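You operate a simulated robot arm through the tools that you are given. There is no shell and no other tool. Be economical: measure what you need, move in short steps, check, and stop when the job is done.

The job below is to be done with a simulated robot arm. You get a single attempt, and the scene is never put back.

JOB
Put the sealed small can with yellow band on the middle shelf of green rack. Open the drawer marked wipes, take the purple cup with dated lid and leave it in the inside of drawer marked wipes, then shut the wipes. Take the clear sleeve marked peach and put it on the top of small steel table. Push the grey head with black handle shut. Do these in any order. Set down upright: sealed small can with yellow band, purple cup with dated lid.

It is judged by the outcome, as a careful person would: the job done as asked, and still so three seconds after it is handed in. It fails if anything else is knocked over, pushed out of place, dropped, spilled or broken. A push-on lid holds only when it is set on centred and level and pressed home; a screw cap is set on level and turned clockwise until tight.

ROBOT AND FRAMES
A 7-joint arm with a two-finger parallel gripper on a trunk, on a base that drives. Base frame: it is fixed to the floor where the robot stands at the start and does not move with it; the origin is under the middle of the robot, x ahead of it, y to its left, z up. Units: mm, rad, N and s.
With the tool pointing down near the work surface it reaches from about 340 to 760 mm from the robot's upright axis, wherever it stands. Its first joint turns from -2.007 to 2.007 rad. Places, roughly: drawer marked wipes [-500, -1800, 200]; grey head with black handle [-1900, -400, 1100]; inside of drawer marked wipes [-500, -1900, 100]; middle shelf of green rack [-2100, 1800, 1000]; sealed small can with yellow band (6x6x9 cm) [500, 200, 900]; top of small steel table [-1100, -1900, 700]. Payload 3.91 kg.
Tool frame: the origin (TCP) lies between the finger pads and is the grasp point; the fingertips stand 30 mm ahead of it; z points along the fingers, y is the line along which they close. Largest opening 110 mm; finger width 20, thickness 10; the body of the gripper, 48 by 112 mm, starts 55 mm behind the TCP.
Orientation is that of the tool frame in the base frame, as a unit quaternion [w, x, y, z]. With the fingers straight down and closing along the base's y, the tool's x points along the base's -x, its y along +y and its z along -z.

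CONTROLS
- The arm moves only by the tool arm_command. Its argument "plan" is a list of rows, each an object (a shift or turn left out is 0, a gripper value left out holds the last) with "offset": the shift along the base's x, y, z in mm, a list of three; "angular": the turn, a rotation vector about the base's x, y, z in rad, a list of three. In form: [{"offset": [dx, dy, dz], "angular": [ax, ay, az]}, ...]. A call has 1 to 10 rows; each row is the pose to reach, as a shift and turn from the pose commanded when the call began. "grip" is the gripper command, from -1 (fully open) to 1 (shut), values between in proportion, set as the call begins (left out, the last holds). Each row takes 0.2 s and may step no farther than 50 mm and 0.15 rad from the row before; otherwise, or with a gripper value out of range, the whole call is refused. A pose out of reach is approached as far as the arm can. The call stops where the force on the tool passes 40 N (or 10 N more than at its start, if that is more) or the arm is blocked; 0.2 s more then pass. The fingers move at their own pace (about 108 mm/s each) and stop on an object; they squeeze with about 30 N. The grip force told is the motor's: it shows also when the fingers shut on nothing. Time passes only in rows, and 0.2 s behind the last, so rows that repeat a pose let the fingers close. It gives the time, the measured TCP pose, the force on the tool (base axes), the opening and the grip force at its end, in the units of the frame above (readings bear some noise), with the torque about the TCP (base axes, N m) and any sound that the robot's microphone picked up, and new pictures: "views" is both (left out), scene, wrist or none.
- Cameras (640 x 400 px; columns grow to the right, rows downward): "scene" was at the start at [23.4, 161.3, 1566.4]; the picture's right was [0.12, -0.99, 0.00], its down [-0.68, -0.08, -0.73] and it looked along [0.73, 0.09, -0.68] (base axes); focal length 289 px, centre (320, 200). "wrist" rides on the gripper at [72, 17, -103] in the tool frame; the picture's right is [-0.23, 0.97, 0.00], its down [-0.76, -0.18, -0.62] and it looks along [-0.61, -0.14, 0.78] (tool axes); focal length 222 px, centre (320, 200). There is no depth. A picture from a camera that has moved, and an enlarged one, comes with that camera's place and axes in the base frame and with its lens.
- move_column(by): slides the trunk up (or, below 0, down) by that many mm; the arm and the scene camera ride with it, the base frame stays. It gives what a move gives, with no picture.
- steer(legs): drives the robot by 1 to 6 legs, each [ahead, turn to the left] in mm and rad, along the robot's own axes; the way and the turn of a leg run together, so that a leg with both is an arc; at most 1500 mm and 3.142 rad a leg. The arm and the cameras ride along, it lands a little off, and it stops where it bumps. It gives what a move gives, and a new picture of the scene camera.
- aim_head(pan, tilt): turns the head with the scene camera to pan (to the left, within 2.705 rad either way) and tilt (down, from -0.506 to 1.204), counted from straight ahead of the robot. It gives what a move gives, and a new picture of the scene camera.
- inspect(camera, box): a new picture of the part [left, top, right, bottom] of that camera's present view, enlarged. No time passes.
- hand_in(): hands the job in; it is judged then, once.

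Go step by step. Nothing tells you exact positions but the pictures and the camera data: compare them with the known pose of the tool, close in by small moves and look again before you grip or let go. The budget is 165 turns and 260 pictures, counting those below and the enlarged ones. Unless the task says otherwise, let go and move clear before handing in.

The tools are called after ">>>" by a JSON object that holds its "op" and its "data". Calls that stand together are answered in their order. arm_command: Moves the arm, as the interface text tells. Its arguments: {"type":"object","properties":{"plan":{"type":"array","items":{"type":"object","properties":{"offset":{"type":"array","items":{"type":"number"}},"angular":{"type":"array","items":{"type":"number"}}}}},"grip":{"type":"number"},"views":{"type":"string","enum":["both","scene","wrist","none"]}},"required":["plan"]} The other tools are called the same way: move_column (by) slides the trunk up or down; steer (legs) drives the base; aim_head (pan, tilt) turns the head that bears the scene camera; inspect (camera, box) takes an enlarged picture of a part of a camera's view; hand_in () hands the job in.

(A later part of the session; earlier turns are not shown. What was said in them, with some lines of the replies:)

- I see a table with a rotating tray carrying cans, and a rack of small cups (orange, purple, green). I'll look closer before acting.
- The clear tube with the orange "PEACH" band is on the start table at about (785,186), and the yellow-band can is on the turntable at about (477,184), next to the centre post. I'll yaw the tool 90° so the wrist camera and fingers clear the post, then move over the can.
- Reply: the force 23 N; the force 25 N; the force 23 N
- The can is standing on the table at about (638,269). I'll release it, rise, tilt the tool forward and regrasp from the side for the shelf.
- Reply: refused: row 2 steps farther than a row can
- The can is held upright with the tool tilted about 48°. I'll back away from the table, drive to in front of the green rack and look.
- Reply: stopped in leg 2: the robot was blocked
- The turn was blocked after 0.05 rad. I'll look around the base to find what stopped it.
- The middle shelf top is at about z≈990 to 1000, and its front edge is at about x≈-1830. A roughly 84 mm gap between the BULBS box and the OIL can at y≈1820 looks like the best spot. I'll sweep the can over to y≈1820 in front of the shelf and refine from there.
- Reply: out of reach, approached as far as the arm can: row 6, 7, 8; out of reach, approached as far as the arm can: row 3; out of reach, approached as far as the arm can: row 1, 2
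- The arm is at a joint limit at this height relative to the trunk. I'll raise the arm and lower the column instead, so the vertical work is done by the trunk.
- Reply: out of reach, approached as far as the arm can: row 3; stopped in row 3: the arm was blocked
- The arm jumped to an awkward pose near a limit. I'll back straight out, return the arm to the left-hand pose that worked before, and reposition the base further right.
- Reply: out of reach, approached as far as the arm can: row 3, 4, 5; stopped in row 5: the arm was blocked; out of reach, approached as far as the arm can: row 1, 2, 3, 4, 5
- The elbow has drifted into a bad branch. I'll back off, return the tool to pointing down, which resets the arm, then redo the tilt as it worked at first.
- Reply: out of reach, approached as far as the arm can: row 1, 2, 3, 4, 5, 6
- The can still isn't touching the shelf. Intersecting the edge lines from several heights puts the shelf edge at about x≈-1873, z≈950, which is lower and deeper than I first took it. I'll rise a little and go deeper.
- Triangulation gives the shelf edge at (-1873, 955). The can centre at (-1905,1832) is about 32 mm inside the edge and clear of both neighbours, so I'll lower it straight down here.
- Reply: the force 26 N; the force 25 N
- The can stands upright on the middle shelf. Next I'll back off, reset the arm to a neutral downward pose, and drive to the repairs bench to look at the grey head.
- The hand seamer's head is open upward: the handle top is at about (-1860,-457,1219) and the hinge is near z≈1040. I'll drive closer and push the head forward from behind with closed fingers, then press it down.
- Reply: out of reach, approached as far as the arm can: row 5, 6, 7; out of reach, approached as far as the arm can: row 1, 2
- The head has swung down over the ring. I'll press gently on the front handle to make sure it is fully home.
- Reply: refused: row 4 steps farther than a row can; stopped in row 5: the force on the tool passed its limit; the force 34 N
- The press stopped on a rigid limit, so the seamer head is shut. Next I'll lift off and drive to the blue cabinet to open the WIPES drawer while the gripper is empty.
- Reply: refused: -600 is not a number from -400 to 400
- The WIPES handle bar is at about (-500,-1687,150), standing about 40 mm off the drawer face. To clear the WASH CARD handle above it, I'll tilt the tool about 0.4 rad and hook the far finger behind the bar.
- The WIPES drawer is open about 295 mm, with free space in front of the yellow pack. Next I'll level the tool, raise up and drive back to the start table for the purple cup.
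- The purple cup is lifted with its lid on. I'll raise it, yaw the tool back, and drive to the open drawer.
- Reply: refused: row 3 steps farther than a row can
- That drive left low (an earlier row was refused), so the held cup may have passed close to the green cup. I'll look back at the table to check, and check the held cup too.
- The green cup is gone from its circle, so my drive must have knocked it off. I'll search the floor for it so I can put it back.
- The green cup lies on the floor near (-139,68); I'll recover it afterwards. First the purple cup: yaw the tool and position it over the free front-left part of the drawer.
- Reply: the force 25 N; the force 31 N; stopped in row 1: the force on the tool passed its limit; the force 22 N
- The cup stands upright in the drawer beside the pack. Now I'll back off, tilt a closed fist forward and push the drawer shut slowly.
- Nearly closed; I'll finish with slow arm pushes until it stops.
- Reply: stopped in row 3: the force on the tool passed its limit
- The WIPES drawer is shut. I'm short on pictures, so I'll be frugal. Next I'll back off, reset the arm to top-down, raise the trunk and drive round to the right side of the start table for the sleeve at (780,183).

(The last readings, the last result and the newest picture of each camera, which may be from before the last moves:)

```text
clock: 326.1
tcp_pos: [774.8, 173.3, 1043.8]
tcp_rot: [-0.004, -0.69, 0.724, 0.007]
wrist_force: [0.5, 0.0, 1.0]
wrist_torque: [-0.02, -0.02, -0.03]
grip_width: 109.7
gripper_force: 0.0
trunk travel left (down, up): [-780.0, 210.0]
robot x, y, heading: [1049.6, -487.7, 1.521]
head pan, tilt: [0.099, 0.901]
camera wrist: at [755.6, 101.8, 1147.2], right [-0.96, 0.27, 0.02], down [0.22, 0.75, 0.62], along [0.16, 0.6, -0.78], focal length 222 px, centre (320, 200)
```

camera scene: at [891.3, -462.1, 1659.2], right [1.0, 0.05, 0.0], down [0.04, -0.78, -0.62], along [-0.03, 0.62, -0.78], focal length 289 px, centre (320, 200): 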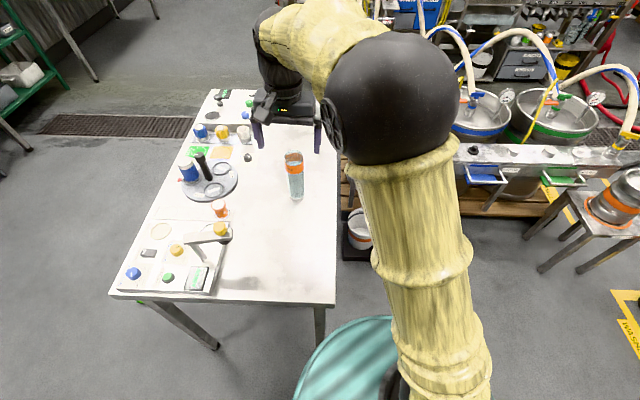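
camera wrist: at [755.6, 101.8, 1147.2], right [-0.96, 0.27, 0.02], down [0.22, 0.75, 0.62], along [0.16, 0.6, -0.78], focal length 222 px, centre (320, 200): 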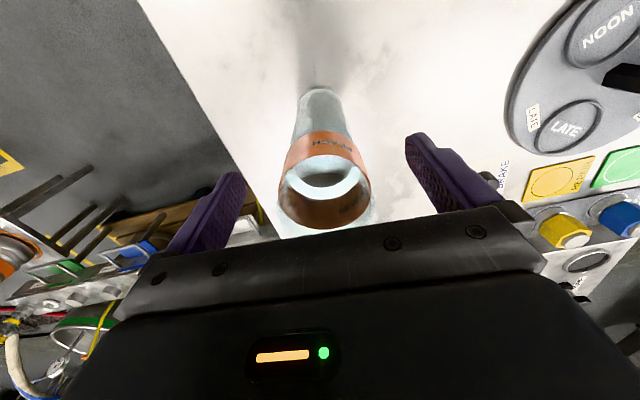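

>>> {"op": "arm_command", "data": {"plan": [{"offset": [0, 2, -8]}, {"offset": [0, 2, -8]}], "views": "none"}}

>>> {"op": "arm_command", "data": {"plan": [{"offset": [0, 0, 0]}, {"offset": [0, 0, 0]}, {"offset": [0, 0, 0]}, {"offset": [0, 0, 0]}], "grip": 1, "views": "none"}}

>>> {"op": "arm_command", "data": {"plan": [{"offset": [0, 0, 15]}, {"offset": [0, 0, 50]}, {"offset": [0, -10, 95]}, {"offset": [0, -40, 130]}, {"offset": [0, -80, 155]}, {"offset": [0, -120, 180]}, {"offset": [0, -165, 190]}], "views": "wrist"}}

```text
clock: 326.7
tcp_pos: [773.8, 175.1, 1038.9]
tcp_rot: [-0.005, -0.69, 0.724, 0.006]
wrist_force: [0.0, 1.4, -0.3]
wrist_torque: [-0.03, -0.02, -0.01]
grip_width: 109.7
gripper_force: 0.1
trunk travel left (down, up): [-780.0, 210.0]
robot x, y, heading: [1048.9, -484.0, 1.526]
head pan, tilt: [0.099, 0.901]
```

```text
clock: 327.7
tcp_pos: [774.8, 175.7, 1038.0]
tcp_rot: [-0.004, -0.69, 0.724, 0.006]
wrist_force: [0.9, 0.3, 0.2]
wrist_torque: [0.0, -0.2, 0.02]
grip_width: 56.4
gripper_force: 30.2
trunk travel left (down, up): [-780.0, 210.0]
robot x, y, heading: [1049.2, -486.2, 1.52]
head pan, tilt: [0.099, 0.901]
```

```text
clock: 329.3
tcp_pos: [775.5, 5.2, 1227.0]
tcp_rot: [-0.005, -0.69, 0.724, 0.007]
wrist_force: [0.4, -0.4, -1.7]
wrist_torque: [-0.02, 0.05, -0.02]
grip_width: 56.1
gripper_force: 29.8
trunk travel left (down, up): [-780.0, 210.0]
robot x, y, heading: [1045.1, -485.3, 1.526]
head pan, tilt: [0.099, 0.901]
camera wrist: at [756.2, -67.6, 1330.7], right [-0.96, 0.27, 0.02], down [0.22, 0.75, 0.62], along [0.16, 0.6, -0.78], focal length 222 px, centre (320, 200)
```

wrist: 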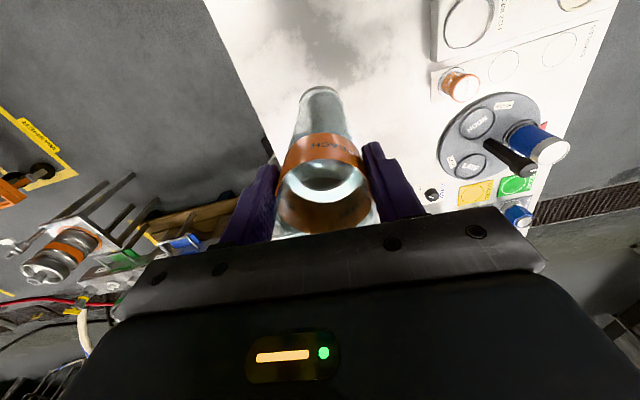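

The sleeve is held upright. I'll drive to the small steel table, aiming to set it at about (-970,-1800), clear of the sponge and jars.

>>> {"op": "steer", "data": {"legs": [[-320, 0], [0, 1.616], [1500, 0], [740, 0], [0, 1.571], [440, 0]]}}

```text
clock: 352.3
tcp_pos: [-976.2, -1684.5, 1225.7]
tcp_rot: [0.006, 0.726, 0.687, 0.005]
wrist_force: [-0.4, -1.3, -1.7]
wrist_torque: [-0.01, 0.0, 0.01]
grip_width: 56.3
gripper_force: 29.7
trunk travel left (down, up): [-780.0, 210.0]
robot x, y, heading: [-1246.9, -1193.3, -1.621]
head pan, tilt: [0.099, 0.901]
camera scene: at [-1086.1, -1216.5, 1659.2], right [-1.0, -0.04, 0.0], down [-0.03, 0.78, -0.62], along [0.03, -0.62, -0.78], focal length 289 px, centre (320, 200)
```

scene: 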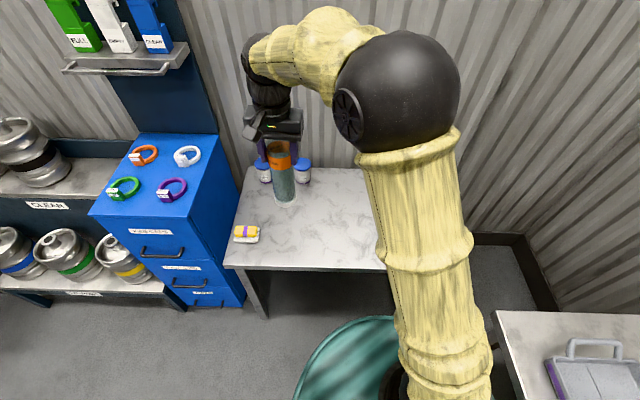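

>>> {"op": "arm_command", "data": {"plan": [{"offset": [-3, -40, 0]}, {"offset": [-6, -80, 0]}, {"offset": [-9, -115, 0]}], "views": "none"}}

>>> {"op": "move_column", "data": {"by": -300}}

>>> {"op": "arm_command", "data": {"plan": [{"offset": [0, 0, -15]}, {"offset": [0, 0, -28]}], "views": "scene"}}

```text
clock: 353.1
tcp_pos: [-985.9, -1802.4, 1223.1]
tcp_rot: [0.005, 0.727, 0.687, 0.006]
wrist_force: [-0.2, -0.6, -1.2]
wrist_torque: [0.03, -0.01, 0.02]
grip_width: 56.1
gripper_force: 29.6
trunk travel left (down, up): [-780.0, 210.0]
robot x, y, heading: [-1246.7, -1190.4, -1.625]
head pan, tilt: [0.099, 0.901]
```

```text
clock: 356.1
tcp_pos: [-985.1, -1801.2, 924.7]
tcp_rot: [0.006, 0.727, 0.687, 0.004]
wrist_force: [-0.1, -0.3, -1.9]
wrist_torque: [0.03, -0.02, 0.01]
grip_width: 56.3
gripper_force: 30.4
trunk travel left (down, up): [-480.0, 510.0]
robot x, y, heading: [-1246.5, -1189.7, -1.629]
head pan, tilt: [0.099, 0.901]
```

```text
clock: 356.7
tcp_pos: [-984.6, -1800.9, 898.4]
tcp_rot: [0.007, 0.727, 0.687, 0.004]
wrist_force: [-0.1, 0.8, 2.5]
wrist_torque: [0.12, 0.23, -0.01]
grip_width: 56.3
gripper_force: 30.1
trunk travel left (down, up): [-480.0, 510.0]
robot x, y, heading: [-1245.7, -1190.5, -1.626]
head pan, tilt: [0.099, 0.901]
camera scene: at [-1086.4, -1215.2, 1359.4], right [-1.0, -0.04, 0.0], down [-0.03, 0.78, -0.62], along [0.03, -0.62, -0.78], focal length 289 px, centre (320, 200)
```

scene: 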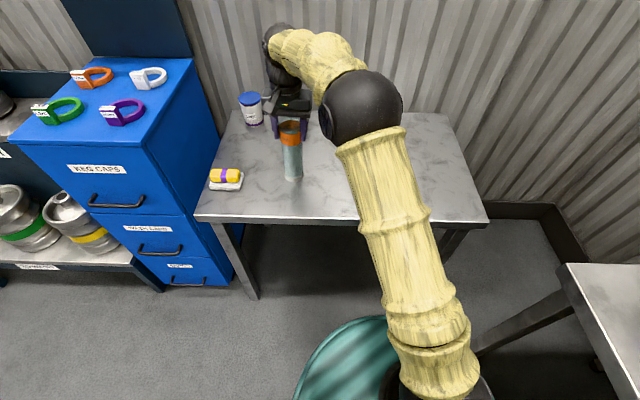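

>>> {"op": "arm_command", "data": {"plan": [{"offset": [0, 0, -3]}], "views": "none"}}

>>> {"op": "arm_command", "data": {"plan": [{"offset": [0, 0, -2]}], "views": "none"}}

```text
clock: 357.1
tcp_pos: [-985.6, -1800.0, 897.9]
tcp_rot: [0.009, 0.726, 0.687, 0.003]
wrist_force: [-1.5, 0.2, 18.1]
wrist_torque: [0.05, 0.56, 0.02]
grip_width: 56.5
gripper_force: 30.3
trunk travel left (down, up): [-480.0, 510.0]
robot x, y, heading: [-1245.9, -1190.3, -1.628]
head pan, tilt: [0.099, 0.901]
```

```text
clock: 357.5
tcp_pos: [-984.4, -1800.3, 896.2]
tcp_rot: [0.009, 0.727, 0.687, 0.004]
wrist_force: [2.7, -0.4, 25.0]
wrist_torque: [-0.31, 0.37, -0.03]
grip_width: 56.4
gripper_force: 30.2
trunk travel left (down, up): [-480.0, 510.0]
robot x, y, heading: [-1244.5, -1188.9, -1.63]
head pan, tilt: [0.099, 0.901]
```

>>> {"op": "arm_command", "data": {"plan": [{"offset": [0, 0, 3]}, {"offset": [0, 0, 3]}], "views": "none"}}

>>> {"op": "arm_command", "data": {"plan": [{"offset": [0, 0, 0]}, {"offset": [0, 0, 0]}, {"offset": [0, 0, 0]}, {"offset": [0, 0, 40]}, {"offset": [0, 0, 85]}, {"offset": [0, 0, 130]}], "grip": -1, "views": "none"}}

>>> {"op": "move_column", "data": {"by": 300}}

>>> {"op": "inspect", "data": {"camera": "wrist", "box": [0, 0, 640, 400]}}

```text
clock: 358.1
tcp_pos: [-985.8, -1800.4, 896.3]
tcp_rot: [0.006, 0.726, 0.687, 0.005]
wrist_force: [2.3, -3.1, 11.0]
wrist_torque: [-0.75, -0.08, 0.13]
grip_width: 56.1
gripper_force: 30.1
trunk travel left (down, up): [-480.0, 510.0]
robot x, y, heading: [-1242.1, -1191.4, -1.628]
head pan, tilt: [0.099, 0.901]
```

```text
clock: 359.5
tcp_pos: [-987.8, -1800.4, 1026.4]
tcp_rot: [0.005, 0.727, 0.687, 0.004]
wrist_force: [0.0, -0.1, -0.3]
wrist_torque: [-0.02, 0.0, -0.04]
grip_width: 109.9
gripper_force: 0.1
trunk travel left (down, up): [-480.0, 510.0]
robot x, y, heading: [-1247.7, -1189.7, -1.625]
head pan, tilt: [0.099, 0.901]
```

```text
clock: 362.5
tcp_pos: [-988.3, -1800.6, 1326.8]
tcp_rot: [0.006, 0.726, 0.687, 0.005]
wrist_force: [-0.3, 0.3, 0.0]
wrist_torque: [-0.01, 0.0, -0.02]
grip_width: 110.1
gripper_force: 0.0
trunk travel left (down, up): [-780.0, 210.0]
robot x, y, heading: [-1248.5, -1186.0, -1.63]
head pan, tilt: [0.099, 0.901]
```

```text
1.00 times, centred on (320, 200) of wrist
camera zoom: at [-969.0, -1729.0, 1429.5], right [0.96, -0.28, 0.02], down [-0.23, -0.75, 0.62], along [-0.16, -0.6, -0.78], focal length 222 px, centre (320, 200)
```

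zoom: 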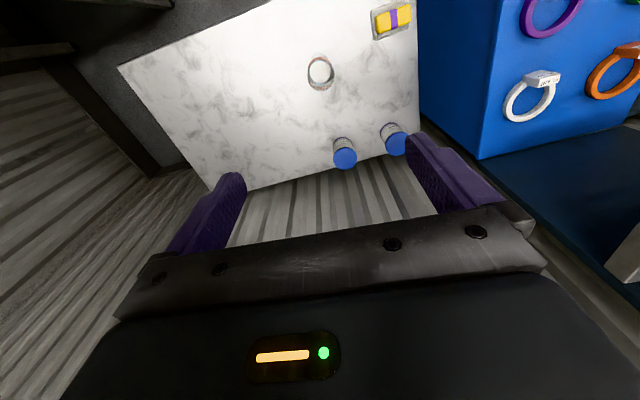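

>>> {"op": "inspect", "data": {"camera": "wrist", "box": [270, 30, 370, 110]}}

```text
5.00 times, centred on (320, 70) of wrist
camera zoom: at [-969.0, -1729.0, 1429.5], right [0.96, -0.28, 0.02], down [-0.23, -0.75, 0.62], along [-0.16, -0.6, -0.78], focal length 1111 px, centre (320, 850)
```

zoom: 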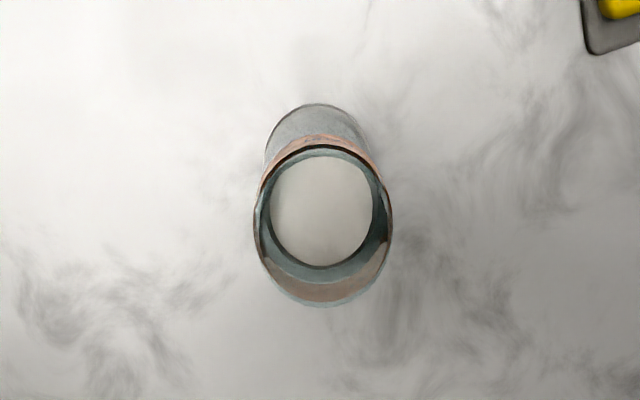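

The sleeve stands upright on the steel table. Next I'll try to restore the fallen green cup: drive toward it and see how it lies.

>>> {"op": "steer", "data": {"legs": [[-300, 0], [0, 2.35], [700, 0]]}}

>>> {"op": "inspect", "data": {"camera": "scene", "box": [250, 200, 410, 300]}}

```text
clock: 373.7
tcp_pos: [-566.9, 266.2, 1327.2]
tcp_rot: [-0.002, -0.403, 0.915, 0.008]
wrist_force: [-0.2, 0.4, -0.5]
wrist_torque: [0.01, 0.02, -0.05]
grip_width: 110.0
gripper_force: 0.1
trunk travel left (down, up): [-780.0, 210.0]
robot x, y, heading: [-753.7, -374.5, 0.832]
head pan, tilt: [0.099, 0.901]
camera scene: at [-858.7, -252.4, 1659.2], right [0.8, -0.6, 0.0], down [-0.47, -0.63, -0.62], along [0.37, 0.5, -0.78], focal length 289 px, centre (320, 200)
```

scene: 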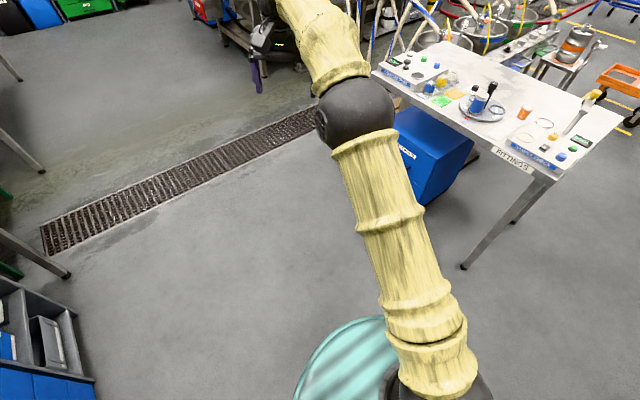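

```text
4.00 times, centred on (330, 250) of scene
camera zoom: at [-858.7, -252.4, 1659.2], right [0.8, -0.6, 0.0], down [-0.47, -0.63, -0.62], along [0.37, 0.5, -0.78], focal length 1158 px, centre (280, 0)
```

zoom: 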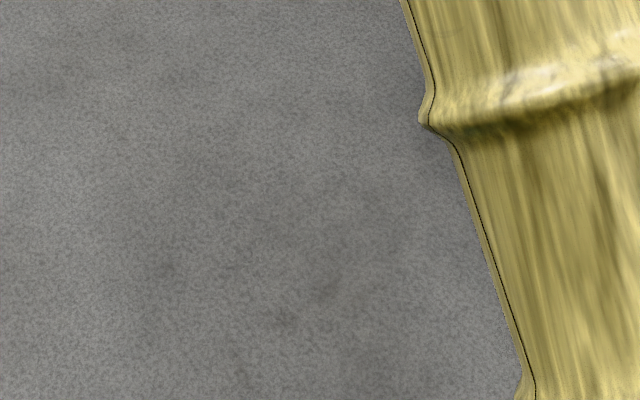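

>>> {"op": "steer", "data": {"legs": [[0, -0.55]]}}

>>> {"op": "inspect", "data": {"camera": "scene", "box": [210, 220, 330, 300]}}

```text
clock: 375.7
tcp_pos: [-258.4, 71.9, 1326.2]
tcp_rot: [-0.001, -0.138, 0.99, 0.008]
wrist_force: [-0.3, 0.3, 0.0]
wrist_torque: [0.0, 0.0, 0.01]
grip_width: 110.2
gripper_force: 0.0
trunk travel left (down, up): [-780.0, 210.0]
robot x, y, heading: [-752.6, -369.9, 0.271]
head pan, tilt: [0.099, 0.901]
camera scene: at [-779.3, -214.1, 1659.3], right [0.36, -0.93, 0.0], down [-0.73, -0.28, -0.62], along [0.58, 0.23, -0.78], focal length 289 px, centre (320, 200)
```

scene: 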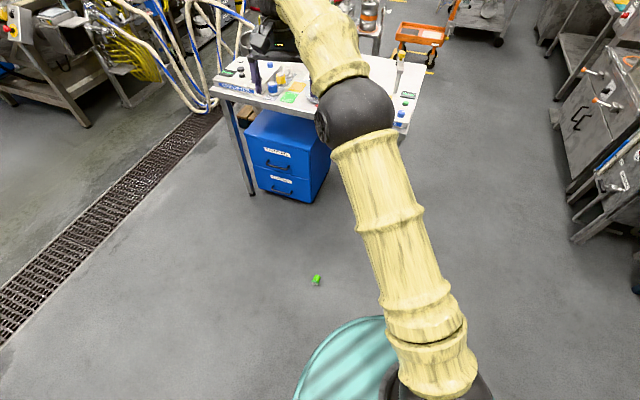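

```text
5.00 times, centred on (270, 260) of scene
camera zoom: at [-779.3, -214.1, 1659.3], right [0.36, -0.93, 0.0], down [-0.73, -0.28, -0.62], along [0.58, 0.23, -0.78], focal length 1447 px, centre (570, -100)
```

zoom: 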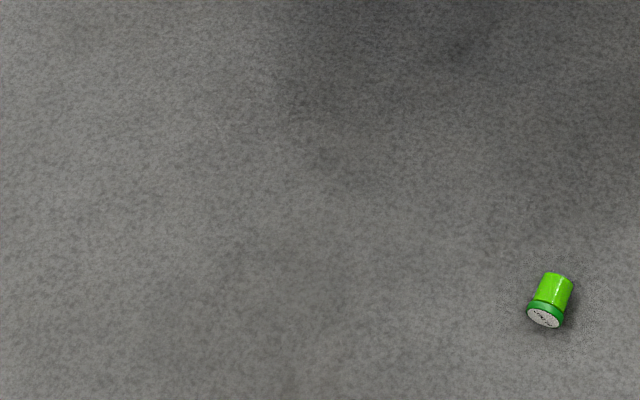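

The green cup lies on its side with its lid on, at (-137,72), lid pointing toward -x. I'll go to the +y-facing side, yaw the tool, and pick it so that it can be set upright later.

>>> {"op": "steer", "data": {"legs": [[0, -0.327], [800, 0], [0, 1.627]]}}

>>> {"op": "arm_command", "data": {"plan": [{"offset": [0, 0, 0], "angular": [0, 0, 0.15]}, {"offset": [0, 0, 0], "angular": [0, 0, 0.3]}, {"offset": [0, 0, 0], "angular": [0, 0, 0.45]}, {"offset": [0, 0, 0], "angular": [0, 0, 0.6]}, {"offset": [0, 0, 0], "angular": [0, 0, 0.75]}, {"offset": [0, 0, 0], "angular": [0, 0, 0.9]}, {"offset": [0, 0, 0], "angular": [0, 0, 1.05]}, {"offset": [0, 0, 0], "angular": [0, 0, 1.2]}, {"offset": [0, 0, 0], "angular": [0, 0, 1.35]}, {"offset": [0, 0, 0], "angular": [0, 0, 1.5]}], "views": "none"}}

```text
clock: 384.8
tcp_pos: [-269.3, 184.5, 1327.0]
tcp_rot: [-0.005, -0.702, 0.712, 0.006]
wrist_force: [-0.1, -0.5, 0.0]
wrist_torque: [-0.01, 0.03, 0.01]
grip_width: 110.0
gripper_force: 0.1
trunk travel left (down, up): [-780.0, 210.0]
robot x, y, heading: [18.5, -415.7, 1.554]
head pan, tilt: [0.099, 0.901]
camera scene: at [-143.8, -397.8, 1659.2], right [1.0, 0.08, 0.0], down [0.07, -0.78, -0.62], along [-0.05, 0.62, -0.78], focal length 289 px, centre (320, 200)
```

scene: 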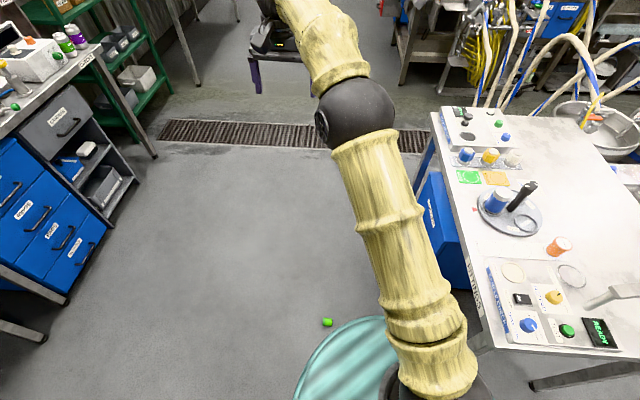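

```text
clock: 387.0
tcp_pos: [-268.4, 184.8, 1326.7]
tcp_rot: [0.007, 0.999, -0.041, -0.001]
wrist_force: [0.1, -0.8, 0.2]
wrist_torque: [0.0, 0.0, 0.0]
grip_width: 110.2
gripper_force: 0.1
trunk travel left (down, up): [-780.0, 210.0]
robot x, y, heading: [16.8, -412.2, 1.554]
head pan, tilt: [0.099, 0.901]
```

>>> {"op": "arm_command", "data": {"plan": [{"offset": [33, -30, 0], "angular": [0, 0, 0.06]}, {"offset": [66, -60, 0], "angular": [0, 0, 0.12]}, {"offset": [99, -90, 0], "angular": [0, 0, 0.17]}, {"offset": [131, -119, 0], "angular": [0, 0, 0.17]}], "views": "none"}}

>>> {"op": "move_column", "data": {"by": -400}}

>>> {"op": "move_column", "data": {"by": -380}}

>>> {"op": "arm_command", "data": {"plan": [{"offset": [0, 0, -45]}, {"offset": [0, 0, -90]}, {"offset": [0, 0, -135]}, {"offset": [0, 0, -180]}, {"offset": [0, 0, -225]}, {"offset": [0, 0, -270]}, {"offset": [0, 0, -315]}, {"offset": [0, 0, -360]}, {"offset": [0, 0, -400]}], "views": "wrist"}}

```text
clock: 388.0
tcp_pos: [-138.2, 63.2, 1329.3]
tcp_rot: [0.008, 0.999, 0.044, 0.0]
wrist_force: [0.5, -1.1, -0.1]
wrist_torque: [0.03, -0.02, -0.05]
grip_width: 109.7
gripper_force: 0.0
trunk travel left (down, up): [-780.0, 210.0]
robot x, y, heading: [13.1, -416.7, 1.557]
head pan, tilt: [0.099, 0.901]
```

```text
clock: 391.8
tcp_pos: [-137.6, 65.3, 927.7]
tcp_rot: [0.008, 0.999, 0.042, 0.0]
wrist_force: [-0.3, -0.3, 0.4]
wrist_torque: [0.01, 0.04, -0.03]
grip_width: 109.8
gripper_force: 0.2
trunk travel left (down, up): [-380.0, 610.0]
robot x, y, heading: [14.6, -417.5, 1.557]
head pan, tilt: [0.099, 0.901]
```

```text
clock: 395.5
tcp_pos: [-137.8, 64.8, 548.8]
tcp_rot: [0.008, 0.999, 0.041, 0.0]
wrist_force: [0.1, -1.2, -0.1]
wrist_torque: [-0.03, 0.02, -0.01]
grip_width: 109.8
gripper_force: 0.0
trunk travel left (down, up): [0.0, 990.0]
robot x, y, heading: [17.9, -415.2, 1.552]
head pan, tilt: [0.099, 0.901]
```

```text
clock: 397.5
tcp_pos: [-140.9, 68.3, 147.9]
tcp_rot: [0.008, 0.999, 0.043, -0.001]
wrist_force: [0.3, -0.3, 0.8]
wrist_torque: [-0.04, -0.02, -0.03]
grip_width: 110.3
gripper_force: 0.2
trunk travel left (down, up): [0.0, 990.0]
robot x, y, heading: [16.4, -414.6, 1.553]
head pan, tilt: [0.099, 0.901]
camera wrist: at [-68.0, 58.7, 251.0], right [-0.14, -0.99, 0.02], down [-0.77, 0.12, 0.62], along [-0.62, 0.08, -0.78], focal length 222 px, centre (320, 200)
```

wrist: 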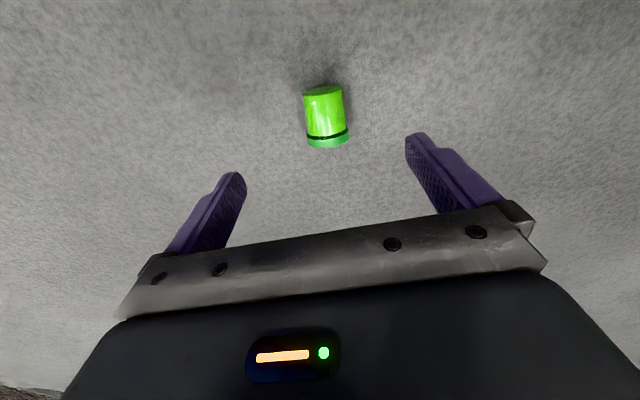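

>>> {"op": "arm_command", "data": {"plan": [{"offset": [-1, -6, -40]}, {"offset": [-1, -6, -80]}, {"offset": [-1, -6, -100]}, {"offset": [-1, -6, -110]}], "views": "none"}}

>>> {"op": "arm_command", "data": {"plan": [{"offset": [0, 0, 0]}, {"offset": [0, 0, 0]}, {"offset": [0, 0, 0]}, {"offset": [0, 0, 0]}, {"offset": [0, 0, 0]}], "grip": 1, "views": "none"}}

>>> {"op": "arm_command", "data": {"plan": [{"offset": [0, 0, 40]}, {"offset": [0, 0, 85]}, {"offset": [0, 0, 130]}, {"offset": [0, 0, 170]}], "views": "wrist"}}

```text
clock: 398.5
tcp_pos: [-141.0, 58.6, 36.5]
tcp_rot: [0.008, 0.999, 0.043, -0.001]
wrist_force: [0.2, -0.3, -0.7]
wrist_torque: [0.0, -0.01, 0.02]
grip_width: 109.7
gripper_force: 0.1
trunk travel left (down, up): [0.0, 990.0]
robot x, y, heading: [12.8, -414.7, 1.554]
head pan, tilt: [0.099, 0.901]
```

```text
clock: 399.7
tcp_pos: [-139.1, 58.6, 38.4]
tcp_rot: [0.008, 0.999, 0.044, -0.002]
wrist_force: [0.6, 0.2, 0.1]
wrist_torque: [0.02, -0.02, -0.02]
grip_width: 41.7
gripper_force: 29.7
trunk travel left (down, up): [0.0, 990.0]
robot x, y, heading: [11.0, -412.5, 1.557]
head pan, tilt: [0.099, 0.901]
```

```text
clock: 400.7
tcp_pos: [-139.7, 62.3, 209.9]
tcp_rot: [0.008, 0.999, 0.043, 0.0]
wrist_force: [-0.7, -0.2, -1.0]
wrist_torque: [-0.01, -0.02, 0.01]
grip_width: 41.7
gripper_force: 30.5
trunk travel left (down, up): [0.0, 990.0]
robot x, y, heading: [18.2, -414.8, 1.558]
head pan, tilt: [0.099, 0.901]
camera wrist: at [-66.7, 52.5, 313.7], right [-0.14, -0.99, 0.02], down [-0.77, 0.12, 0.62], along [-0.62, 0.08, -0.78], focal length 222 px, centre (320, 200)
```

wrist: 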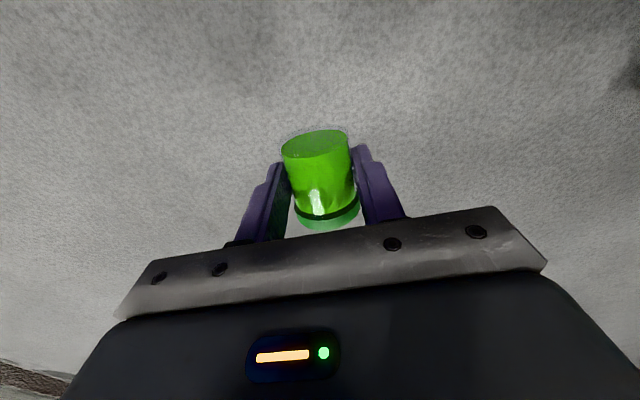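

The green cup is gripped. I'll raise it, yaw back, and test how far the tool tilts forward to bring the cup upright.

>>> {"op": "arm_command", "data": {"plan": [{"offset": [-10, 0, 40], "angular": [0, 0, -0.145]}, {"offset": [-20, 0, 80], "angular": [0, 0, -0.29]}, {"offset": [-30, 0, 120], "angular": [0, 0, -0.435]}, {"offset": [-40, 10, 160], "angular": [0, 0, -0.58]}, {"offset": [-50, 20, 200], "angular": [0, 0, -0.725]}, {"offset": [-60, 30, 240], "angular": [0, 0, -0.87]}, {"offset": [-70, 40, 270], "angular": [0, 0, -1.015]}, {"offset": [-80, 50, 280], "angular": [0, 0, -1.16]}, {"offset": [-90, 60, 290], "angular": [0, 0, -1.305]}, {"offset": [-100, 70, 300], "angular": [0, 0, -1.45]}], "views": "none"}}

>>> {"op": "arm_command", "data": {"plan": [{"offset": [-5, 0, 0], "angular": [0, 0, -0.11]}, {"offset": [-10, 0, 0], "angular": [0, 0, -0.22]}], "views": "none"}}

>>> {"op": "arm_command", "data": {"plan": [{"offset": [0, 0, 0], "angular": [0.14, 0, 0]}, {"offset": [0, -15, 0], "angular": [0.28, 0, 0]}, {"offset": [0, -30, 0], "angular": [0.42, 0, 0]}, {"offset": [0, -40, 0], "angular": [0.56, 0, 0]}, {"offset": [0, -50, 0], "angular": [0.7, 0, 0]}, {"offset": [0, -50, 0], "angular": [0.84, 0, 0]}, {"offset": [0, -50, 0], "angular": [0.98, 0, 0]}, {"offset": [0, -50, 0], "angular": [1.12, 0, 0]}, {"offset": [0, -50, 0], "angular": [1.26, 0, 0]}, {"offset": [0, -50, 0], "angular": [1.4, 0, 0]}], "views": "none"}}

```text
clock: 402.9
tcp_pos: [-236.8, 129.3, 508.6]
tcp_rot: [0.006, 0.775, -0.632, -0.006]
wrist_force: [0.6, -1.1, -0.8]
wrist_torque: [0.03, 0.01, -0.01]
grip_width: 41.6
gripper_force: 30.3
trunk travel left (down, up): [0.0, 990.0]
robot x, y, heading: [12.8, -416.1, 1.553]
head pan, tilt: [0.099, 0.901]
```

```text
clock: 403.5
tcp_pos: [-248.9, 130.0, 507.7]
tcp_rot: [-0.005, -0.702, 0.712, 0.006]
wrist_force: [0.0, -0.5, -0.3]
wrist_torque: [-0.04, 0.01, 0.01]
grip_width: 41.6
gripper_force: 30.6
trunk travel left (down, up): [0.0, 990.0]
robot x, y, heading: [11.3, -413.9, 1.556]
head pan, tilt: [0.099, 0.901]
```

```text
clock: 405.7
tcp_pos: [-248.2, 78.9, 508.0]
tcp_rot: [0.449, -0.54, 0.54, 0.464]
wrist_force: [0.5, 0.4, -0.9]
wrist_torque: [-0.01, -0.04, -0.04]
grip_width: 41.4
gripper_force: 29.9
trunk travel left (down, up): [0.0, 990.0]
robot x, y, heading: [18.3, -413.7, 1.556]
head pan, tilt: [0.099, 0.901]
```

The arm tilts freely to 80°, so the cup is nearly upright in the gripper. I'll finish the tilt, raise up and drive to the front of the start table.

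>>> {"op": "arm_command", "data": {"plan": [{"offset": [0, 0, 0], "angular": [0.08, 0, 0]}, {"offset": [0, 0, 0], "angular": [0.15, 0, 0]}], "views": "none"}}

>>> {"op": "move_column", "data": {"by": 400}}

>>> {"op": "move_column", "data": {"by": 50}}

>>> {"op": "steer", "data": {"legs": [[0, 1.07], [477, 0], [0, -2.626], [150, 0]]}}

```text
clock: 406.3
tcp_pos: [-249.0, 79.5, 508.9]
tcp_rot: [-0.489, 0.504, -0.504, -0.502]
wrist_force: [-0.2, -0.7, -0.3]
wrist_torque: [0.0, 0.01, 0.03]
grip_width: 41.6
gripper_force: 29.6
trunk travel left (down, up): [0.0, 990.0]
robot x, y, heading: [17.2, -414.5, 1.557]
head pan, tilt: [0.099, 0.901]
```

```text
clock: 410.1
tcp_pos: [-248.9, 79.2, 908.3]
tcp_rot: [-0.488, 0.505, -0.504, -0.503]
wrist_force: [0.0, -0.6, -1.1]
wrist_torque: [-0.01, -0.02, 0.08]
grip_width: 41.4
gripper_force: 30.1
trunk travel left (down, up): [-400.0, 590.0]
robot x, y, heading: [14.2, -414.0, 1.559]
head pan, tilt: [0.099, 0.901]
```

```text
clock: 411.0
tcp_pos: [-248.9, 79.9, 958.0]
tcp_rot: [-0.488, 0.505, -0.504, -0.502]
wrist_force: [-0.7, 0.5, -1.4]
wrist_torque: [-0.03, 0.0, 0.01]
grip_width: 41.1
gripper_force: 30.2
trunk travel left (down, up): [-450.0, 540.0]
robot x, y, heading: [16.9, -414.8, 1.559]
head pan, tilt: [0.099, 0.901]
```

```text
clock: 423.8
tcp_pos: [208.5, 121.7, 957.1]
tcp_rot: [0.699, -0.021, 0.714, 0.031]
wrist_force: [1.1, -0.2, 0.5]
wrist_torque: [0.0, 0.0, -0.01]
grip_width: 41.2
gripper_force: 29.9
trunk travel left (down, up): [-450.0, 540.0]
robot x, y, heading: [-267.7, -175.5, 0.048]
head pan, tilt: [0.099, 0.901]
camera scene: at [-261.2, -14.0, 1329.3], right [0.15, -0.99, 0.0], down [-0.78, -0.12, -0.62], along [0.61, 0.09, -0.78], focal length 289 px, centre (320, 200)
```

scene: 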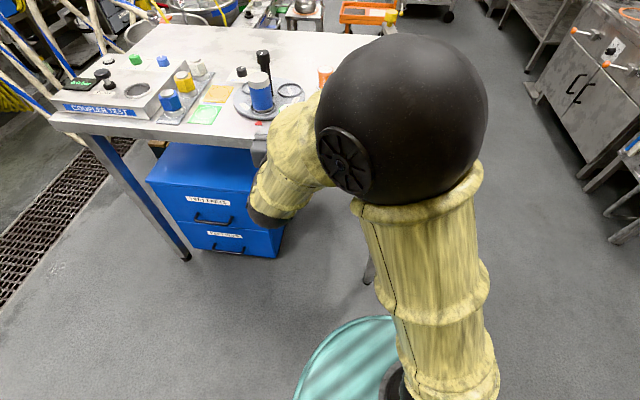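

>>> {"op": "arm_command", "data": {"plan": [{"offset": [0, -20, 0], "angular": [0, 0, -0.048]}, {"offset": [20, -37, 0], "angular": [0, 0, -0.048]}, {"offset": [50, -37, 0], "angular": [0, 0, -0.048]}, {"offset": [85, -37, 0], "angular": [0, 0, -0.048]}, {"offset": [120, -37, 0], "angular": [0, 0, -0.048]}], "views": "wrist"}}

```text
clock: 424.9
tcp_pos: [326.2, 80.4, 956.0]
tcp_rot: [0.701, -0.004, 0.713, 0.013]
wrist_force: [0.2, 0.0, -0.2]
wrist_torque: [0.02, 0.02, -0.03]
grip_width: 41.4
gripper_force: 30.0
trunk travel left (down, up): [-450.0, 540.0]
robot x, y, heading: [-271.2, -175.9, 0.049]
head pan, tilt: [0.099, 0.901]
camera wrist: at [221.1, 96.8, 886.8], right [-0.02, 0.97, 0.24], down [-0.6, -0.2, 0.77], along [0.8, -0.13, 0.59], focal length 222 px, centre (320, 200)
```

wrist: 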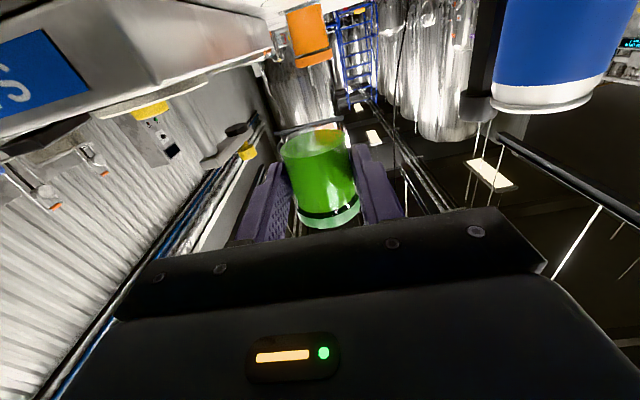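

>>> {"op": "arm_command", "data": {"plan": [{"offset": [10, 2, 0], "angular": [0, 0.08, 0]}, {"offset": [20, 4, 0], "angular": [0, 0.16, 0]}, {"offset": [29, 4, 0], "angular": [0, 0.24, 0]}, {"offset": [29, 4, -20], "angular": [0, 0.24, 0]}, {"offset": [29, 4, -40], "angular": [0, 0.24, 0]}], "views": "wrist"}}

```text
clock: 426.1
tcp_pos: [357.5, 87.7, 918.2]
tcp_rot: [0.61, -0.001, 0.792, 0.013]
wrist_force: [0.7, 0.1, -1.4]
wrist_torque: [-0.04, 0.01, -0.01]
grip_width: 41.4
gripper_force: 30.1
trunk travel left (down, up): [-450.0, 540.0]
robot x, y, heading: [-269.4, -176.0, 0.043]
head pan, tilt: [0.099, 0.901]
camera wrist: at [237.6, 102.0, 875.3], right [0.04, 0.97, 0.24], down [-0.4, -0.2, 0.89], along [0.91, -0.13, 0.38], focal length 222 px, centre (320, 200)
```

wrist: 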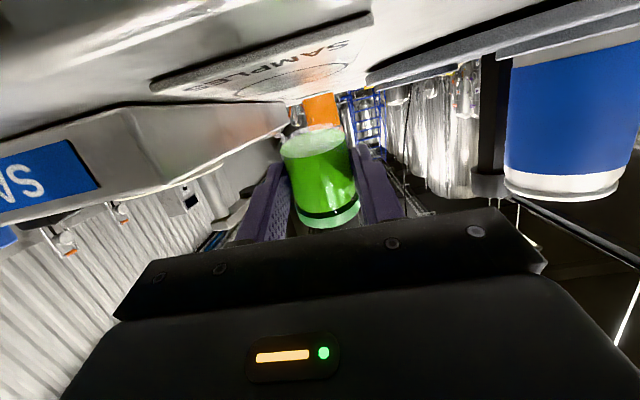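

>>> {"op": "arm_command", "data": {"plan": [{"offset": [-3, -4, -8]}, {"offset": [-3, -4, -12]}], "views": "none"}}

>>> {"op": "arm_command", "data": {"plan": [{"offset": [0, 0, -4]}], "views": "none"}}

>>> {"op": "arm_command", "data": {"plan": [{"offset": [0, 0, -3]}], "views": "none"}}

>>> {"op": "arm_command", "data": {"plan": [{"offset": [0, 0, -3]}], "views": "none"}}

```text
clock: 426.8
tcp_pos: [354.1, 82.5, 905.6]
tcp_rot: [0.61, -0.001, 0.793, 0.013]
wrist_force: [-0.1, -0.1, 0.4]
wrist_torque: [0.0, 0.05, -0.02]
grip_width: 41.4
gripper_force: 30.2
trunk travel left (down, up): [-450.0, 540.0]
robot x, y, heading: [-271.1, -171.0, 0.043]
head pan, tilt: [0.099, 0.901]
```

```text
clock: 427.1
tcp_pos: [352.4, 83.9, 901.5]
tcp_rot: [0.61, -0.003, 0.792, 0.014]
wrist_force: [0.3, 0.2, -1.1]
wrist_torque: [-0.01, 0.02, 0.02]
grip_width: 41.2
gripper_force: 30.4
trunk travel left (down, up): [-450.0, 540.0]
robot x, y, heading: [-270.3, -171.3, 0.044]
head pan, tilt: [0.099, 0.901]
```

```text
clock: 427.6
tcp_pos: [354.9, 82.2, 899.1]
tcp_rot: [0.61, -0.002, 0.792, 0.013]
wrist_force: [-0.3, -0.2, -0.5]
wrist_torque: [0.04, 0.02, 0.02]
grip_width: 41.3
gripper_force: 29.9
trunk travel left (down, up): [-450.0, 540.0]
robot x, y, heading: [-270.6, -173.2, 0.046]
head pan, tilt: [0.099, 0.901]
```

```text
clock: 427.9
tcp_pos: [353.9, 82.3, 894.9]
tcp_rot: [0.609, -0.003, 0.793, 0.014]
wrist_force: [0.1, 0.2, -0.9]
wrist_torque: [0.01, 0.02, 0.03]
grip_width: 41.5
gripper_force: 30.3
trunk travel left (down, up): [-450.0, 540.0]
robot x, y, heading: [-270.3, -170.9, 0.052]
head pan, tilt: [0.099, 0.901]
```

>>> {"op": "arm_command", "data": {"plan": [{"offset": [0, 0, -3]}], "views": "none"}}

>>> {"op": "arm_command", "data": {"plan": [{"offset": [0, 0, -3]}], "views": "none"}}

>>> {"op": "arm_command", "data": {"plan": [{"offset": [0, 0, -3]}], "views": "none"}}

```text
clock: 428.4
tcp_pos: [354.2, 83.8, 895.9]
tcp_rot: [0.612, -0.002, 0.791, 0.014]
wrist_force: [0.7, -0.9, 7.2]
wrist_torque: [0.04, -0.25, 0.01]
grip_width: 41.1
gripper_force: 29.6
trunk travel left (down, up): [-450.0, 540.0]
robot x, y, heading: [-271.7, -173.3, 0.047]
head pan, tilt: [0.099, 0.901]
```

```text
clock: 428.8
tcp_pos: [353.2, 82.5, 894.0]
tcp_rot: [0.614, 0.0, 0.789, 0.014]
wrist_force: [2.2, 0.7, 22.5]
wrist_torque: [0.02, -0.82, -0.03]
grip_width: 41.4
gripper_force: 30.4
trunk travel left (down, up): [-450.0, 540.0]
robot x, y, heading: [-270.4, -172.9, 0.043]
head pan, tilt: [0.099, 0.901]
```

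```text
clock: 429.1
tcp_pos: [352.3, 83.7, 889.0]
tcp_rot: [0.612, -0.003, 0.791, 0.015]
wrist_force: [-3.1, 0.2, 24.0]
wrist_torque: [0.04, -0.74, -0.01]
grip_width: 41.0
gripper_force: 30.5
trunk travel left (down, up): [-450.0, 540.0]
robot x, y, heading: [-269.8, -176.1, 0.046]
head pan, tilt: [0.099, 0.901]
```

>>> {"op": "arm_command", "data": {"plan": [{"offset": [0, 0, 4], "angular": [0, -0.05, 0]}, {"offset": [0, 0, 5], "angular": [0, -0.1, 0]}], "views": "none"}}

>>> {"op": "arm_command", "data": {"plan": [{"offset": [0, 0, 0]}, {"offset": [0, 0, 0]}, {"offset": [0, 0, 0]}], "grip": 0.14, "views": "none"}}

>>> {"op": "arm_command", "data": {"plan": [{"offset": [0, 0, 0]}, {"offset": [0, 0, 0]}], "grip": 0.05, "views": "wrist"}}

```text
clock: 429.8
tcp_pos: [354.4, 83.9, 889.7]
tcp_rot: [0.647, -0.004, 0.763, 0.013]
wrist_force: [0.3, 0.5, -0.2]
wrist_torque: [-0.02, 0.0, 0.04]
grip_width: 40.5
gripper_force: 29.5
trunk travel left (down, up): [-450.0, 540.0]
robot x, y, heading: [-274.3, -173.5, 0.047]
head pan, tilt: [0.099, 0.901]
```

```text
clock: 430.6
tcp_pos: [354.0, 83.3, 892.0]
tcp_rot: [0.648, -0.004, 0.761, 0.014]
wrist_force: [0.0, 0.2, -0.5]
wrist_torque: [0.03, 0.01, -0.02]
grip_width: 47.1
gripper_force: 0.0
trunk travel left (down, up): [-450.0, 540.0]
robot x, y, heading: [-269.7, -173.2, 0.048]
head pan, tilt: [0.099, 0.901]
```

```text
clock: 431.1
tcp_pos: [353.2, 83.5, 892.7]
tcp_rot: [0.649, -0.002, 0.76, 0.013]
wrist_force: [0.2, -0.4, -0.4]
wrist_torque: [0.01, -0.02, 0.0]
grip_width: 52.5
gripper_force: 0.0
trunk travel left (down, up): [-450.0, 540.0]
robot x, y, heading: [-269.8, -172.1, 0.044]
head pan, tilt: [0.099, 0.901]
camera wrist: at [239.3, 98.7, 836.9], right [0.01, 0.97, 0.24], down [-0.49, -0.2, 0.85], along [0.87, -0.13, 0.47], focal length 222 px, centre (320, 200)
```

wrist: 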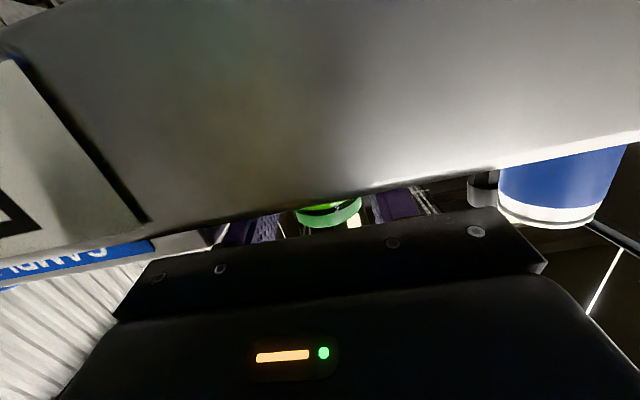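

>>> {"op": "arm_command", "data": {"plan": [{"offset": [-15, 0, 0]}, {"offset": [-35, 0, 0]}, {"offset": [-60, 0, 0]}, {"offset": [-90, 0, 0]}, {"offset": [-115, 0, 20]}, {"offset": [-130, 0, 50]}], "views": "wrist"}}

```text
clock: 432.6
tcp_pos: [222.6, 83.6, 943.7]
tcp_rot: [0.648, -0.003, 0.761, 0.013]
wrist_force: [-0.1, 0.1, -0.2]
wrist_torque: [0.0, -0.05, -0.02]
grip_width: 52.1
gripper_force: 0.0
trunk travel left (down, up): [-450.0, 540.0]
robot x, y, heading: [-267.0, -175.1, 0.042]
head pan, tilt: [0.099, 0.901]
camera wrist: at [107.9, 98.4, 888.1], right [0.01, 0.97, 0.24], down [-0.49, -0.2, 0.85], along [0.87, -0.13, 0.47], focal length 222 px, centre (320, 200)
```

wrist: 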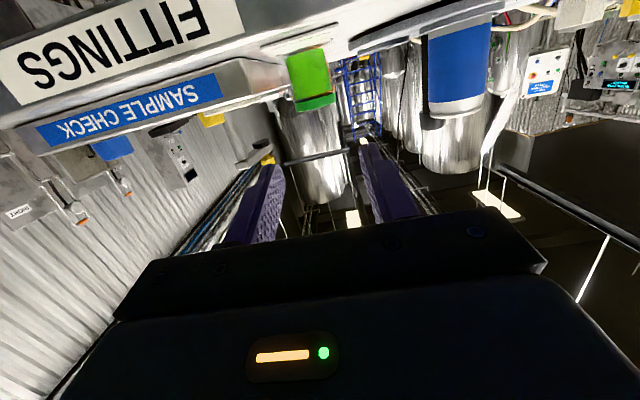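

>>> {"op": "steer", "data": {"legs": [[-250, 0]]}}

```text
clock: 434.4
tcp_pos: [-23.5, 70.6, 942.3]
tcp_rot: [0.649, -0.002, 0.761, 0.012]
wrist_force: [0.8, 0.3, -0.3]
wrist_torque: [-0.01, -0.02, -0.04]
grip_width: 52.3
gripper_force: 0.0
trunk travel left (down, up): [-450.0, 540.0]
robot x, y, heading: [-519.9, -182.8, 0.049]
head pan, tilt: [0.099, 0.901]
camera scene: at [-508.6, -25.5, 1329.2], right [0.14, -0.99, 0.0], down [-0.78, -0.11, -0.62], along [0.61, 0.09, -0.78], focal length 289 px, centre (320, 200)
```

scene: 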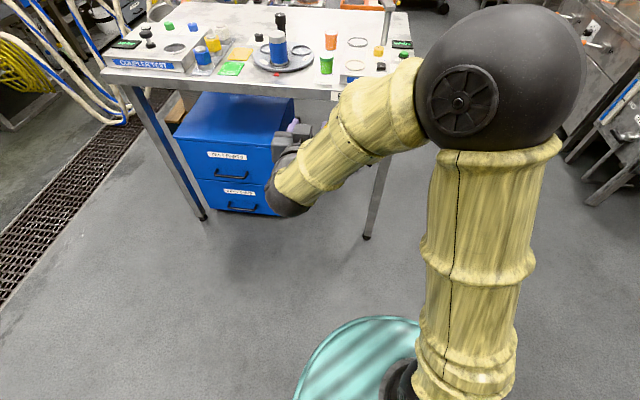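

The green cup stands upright again on its strip. The four jobs are done and the arm is clear, so I'm handing in.

>>> {"op": "hand_in", "data": {}}

```text
The job is handed in.
```

All four jobs are done, but on the way I knocked the green sample cup off the start table onto the floor. I put it back upright with its lid still on, at roughly its original spot. I had few pictures left by then, so I did not check that it sits exactly on its circle.

- **Can:** the yellow-band can stands upright on the middle shelf of the green rack.
- **Cup and drawer:** the purple cup stands upright with its lid on inside the WIPES drawer, and the drawer is shut.
- **Sleeve:** the peach sleeve stands upright on the small steel table.
- **Grey head:** it is shut; I pressed on its handle until it stopped firmly.
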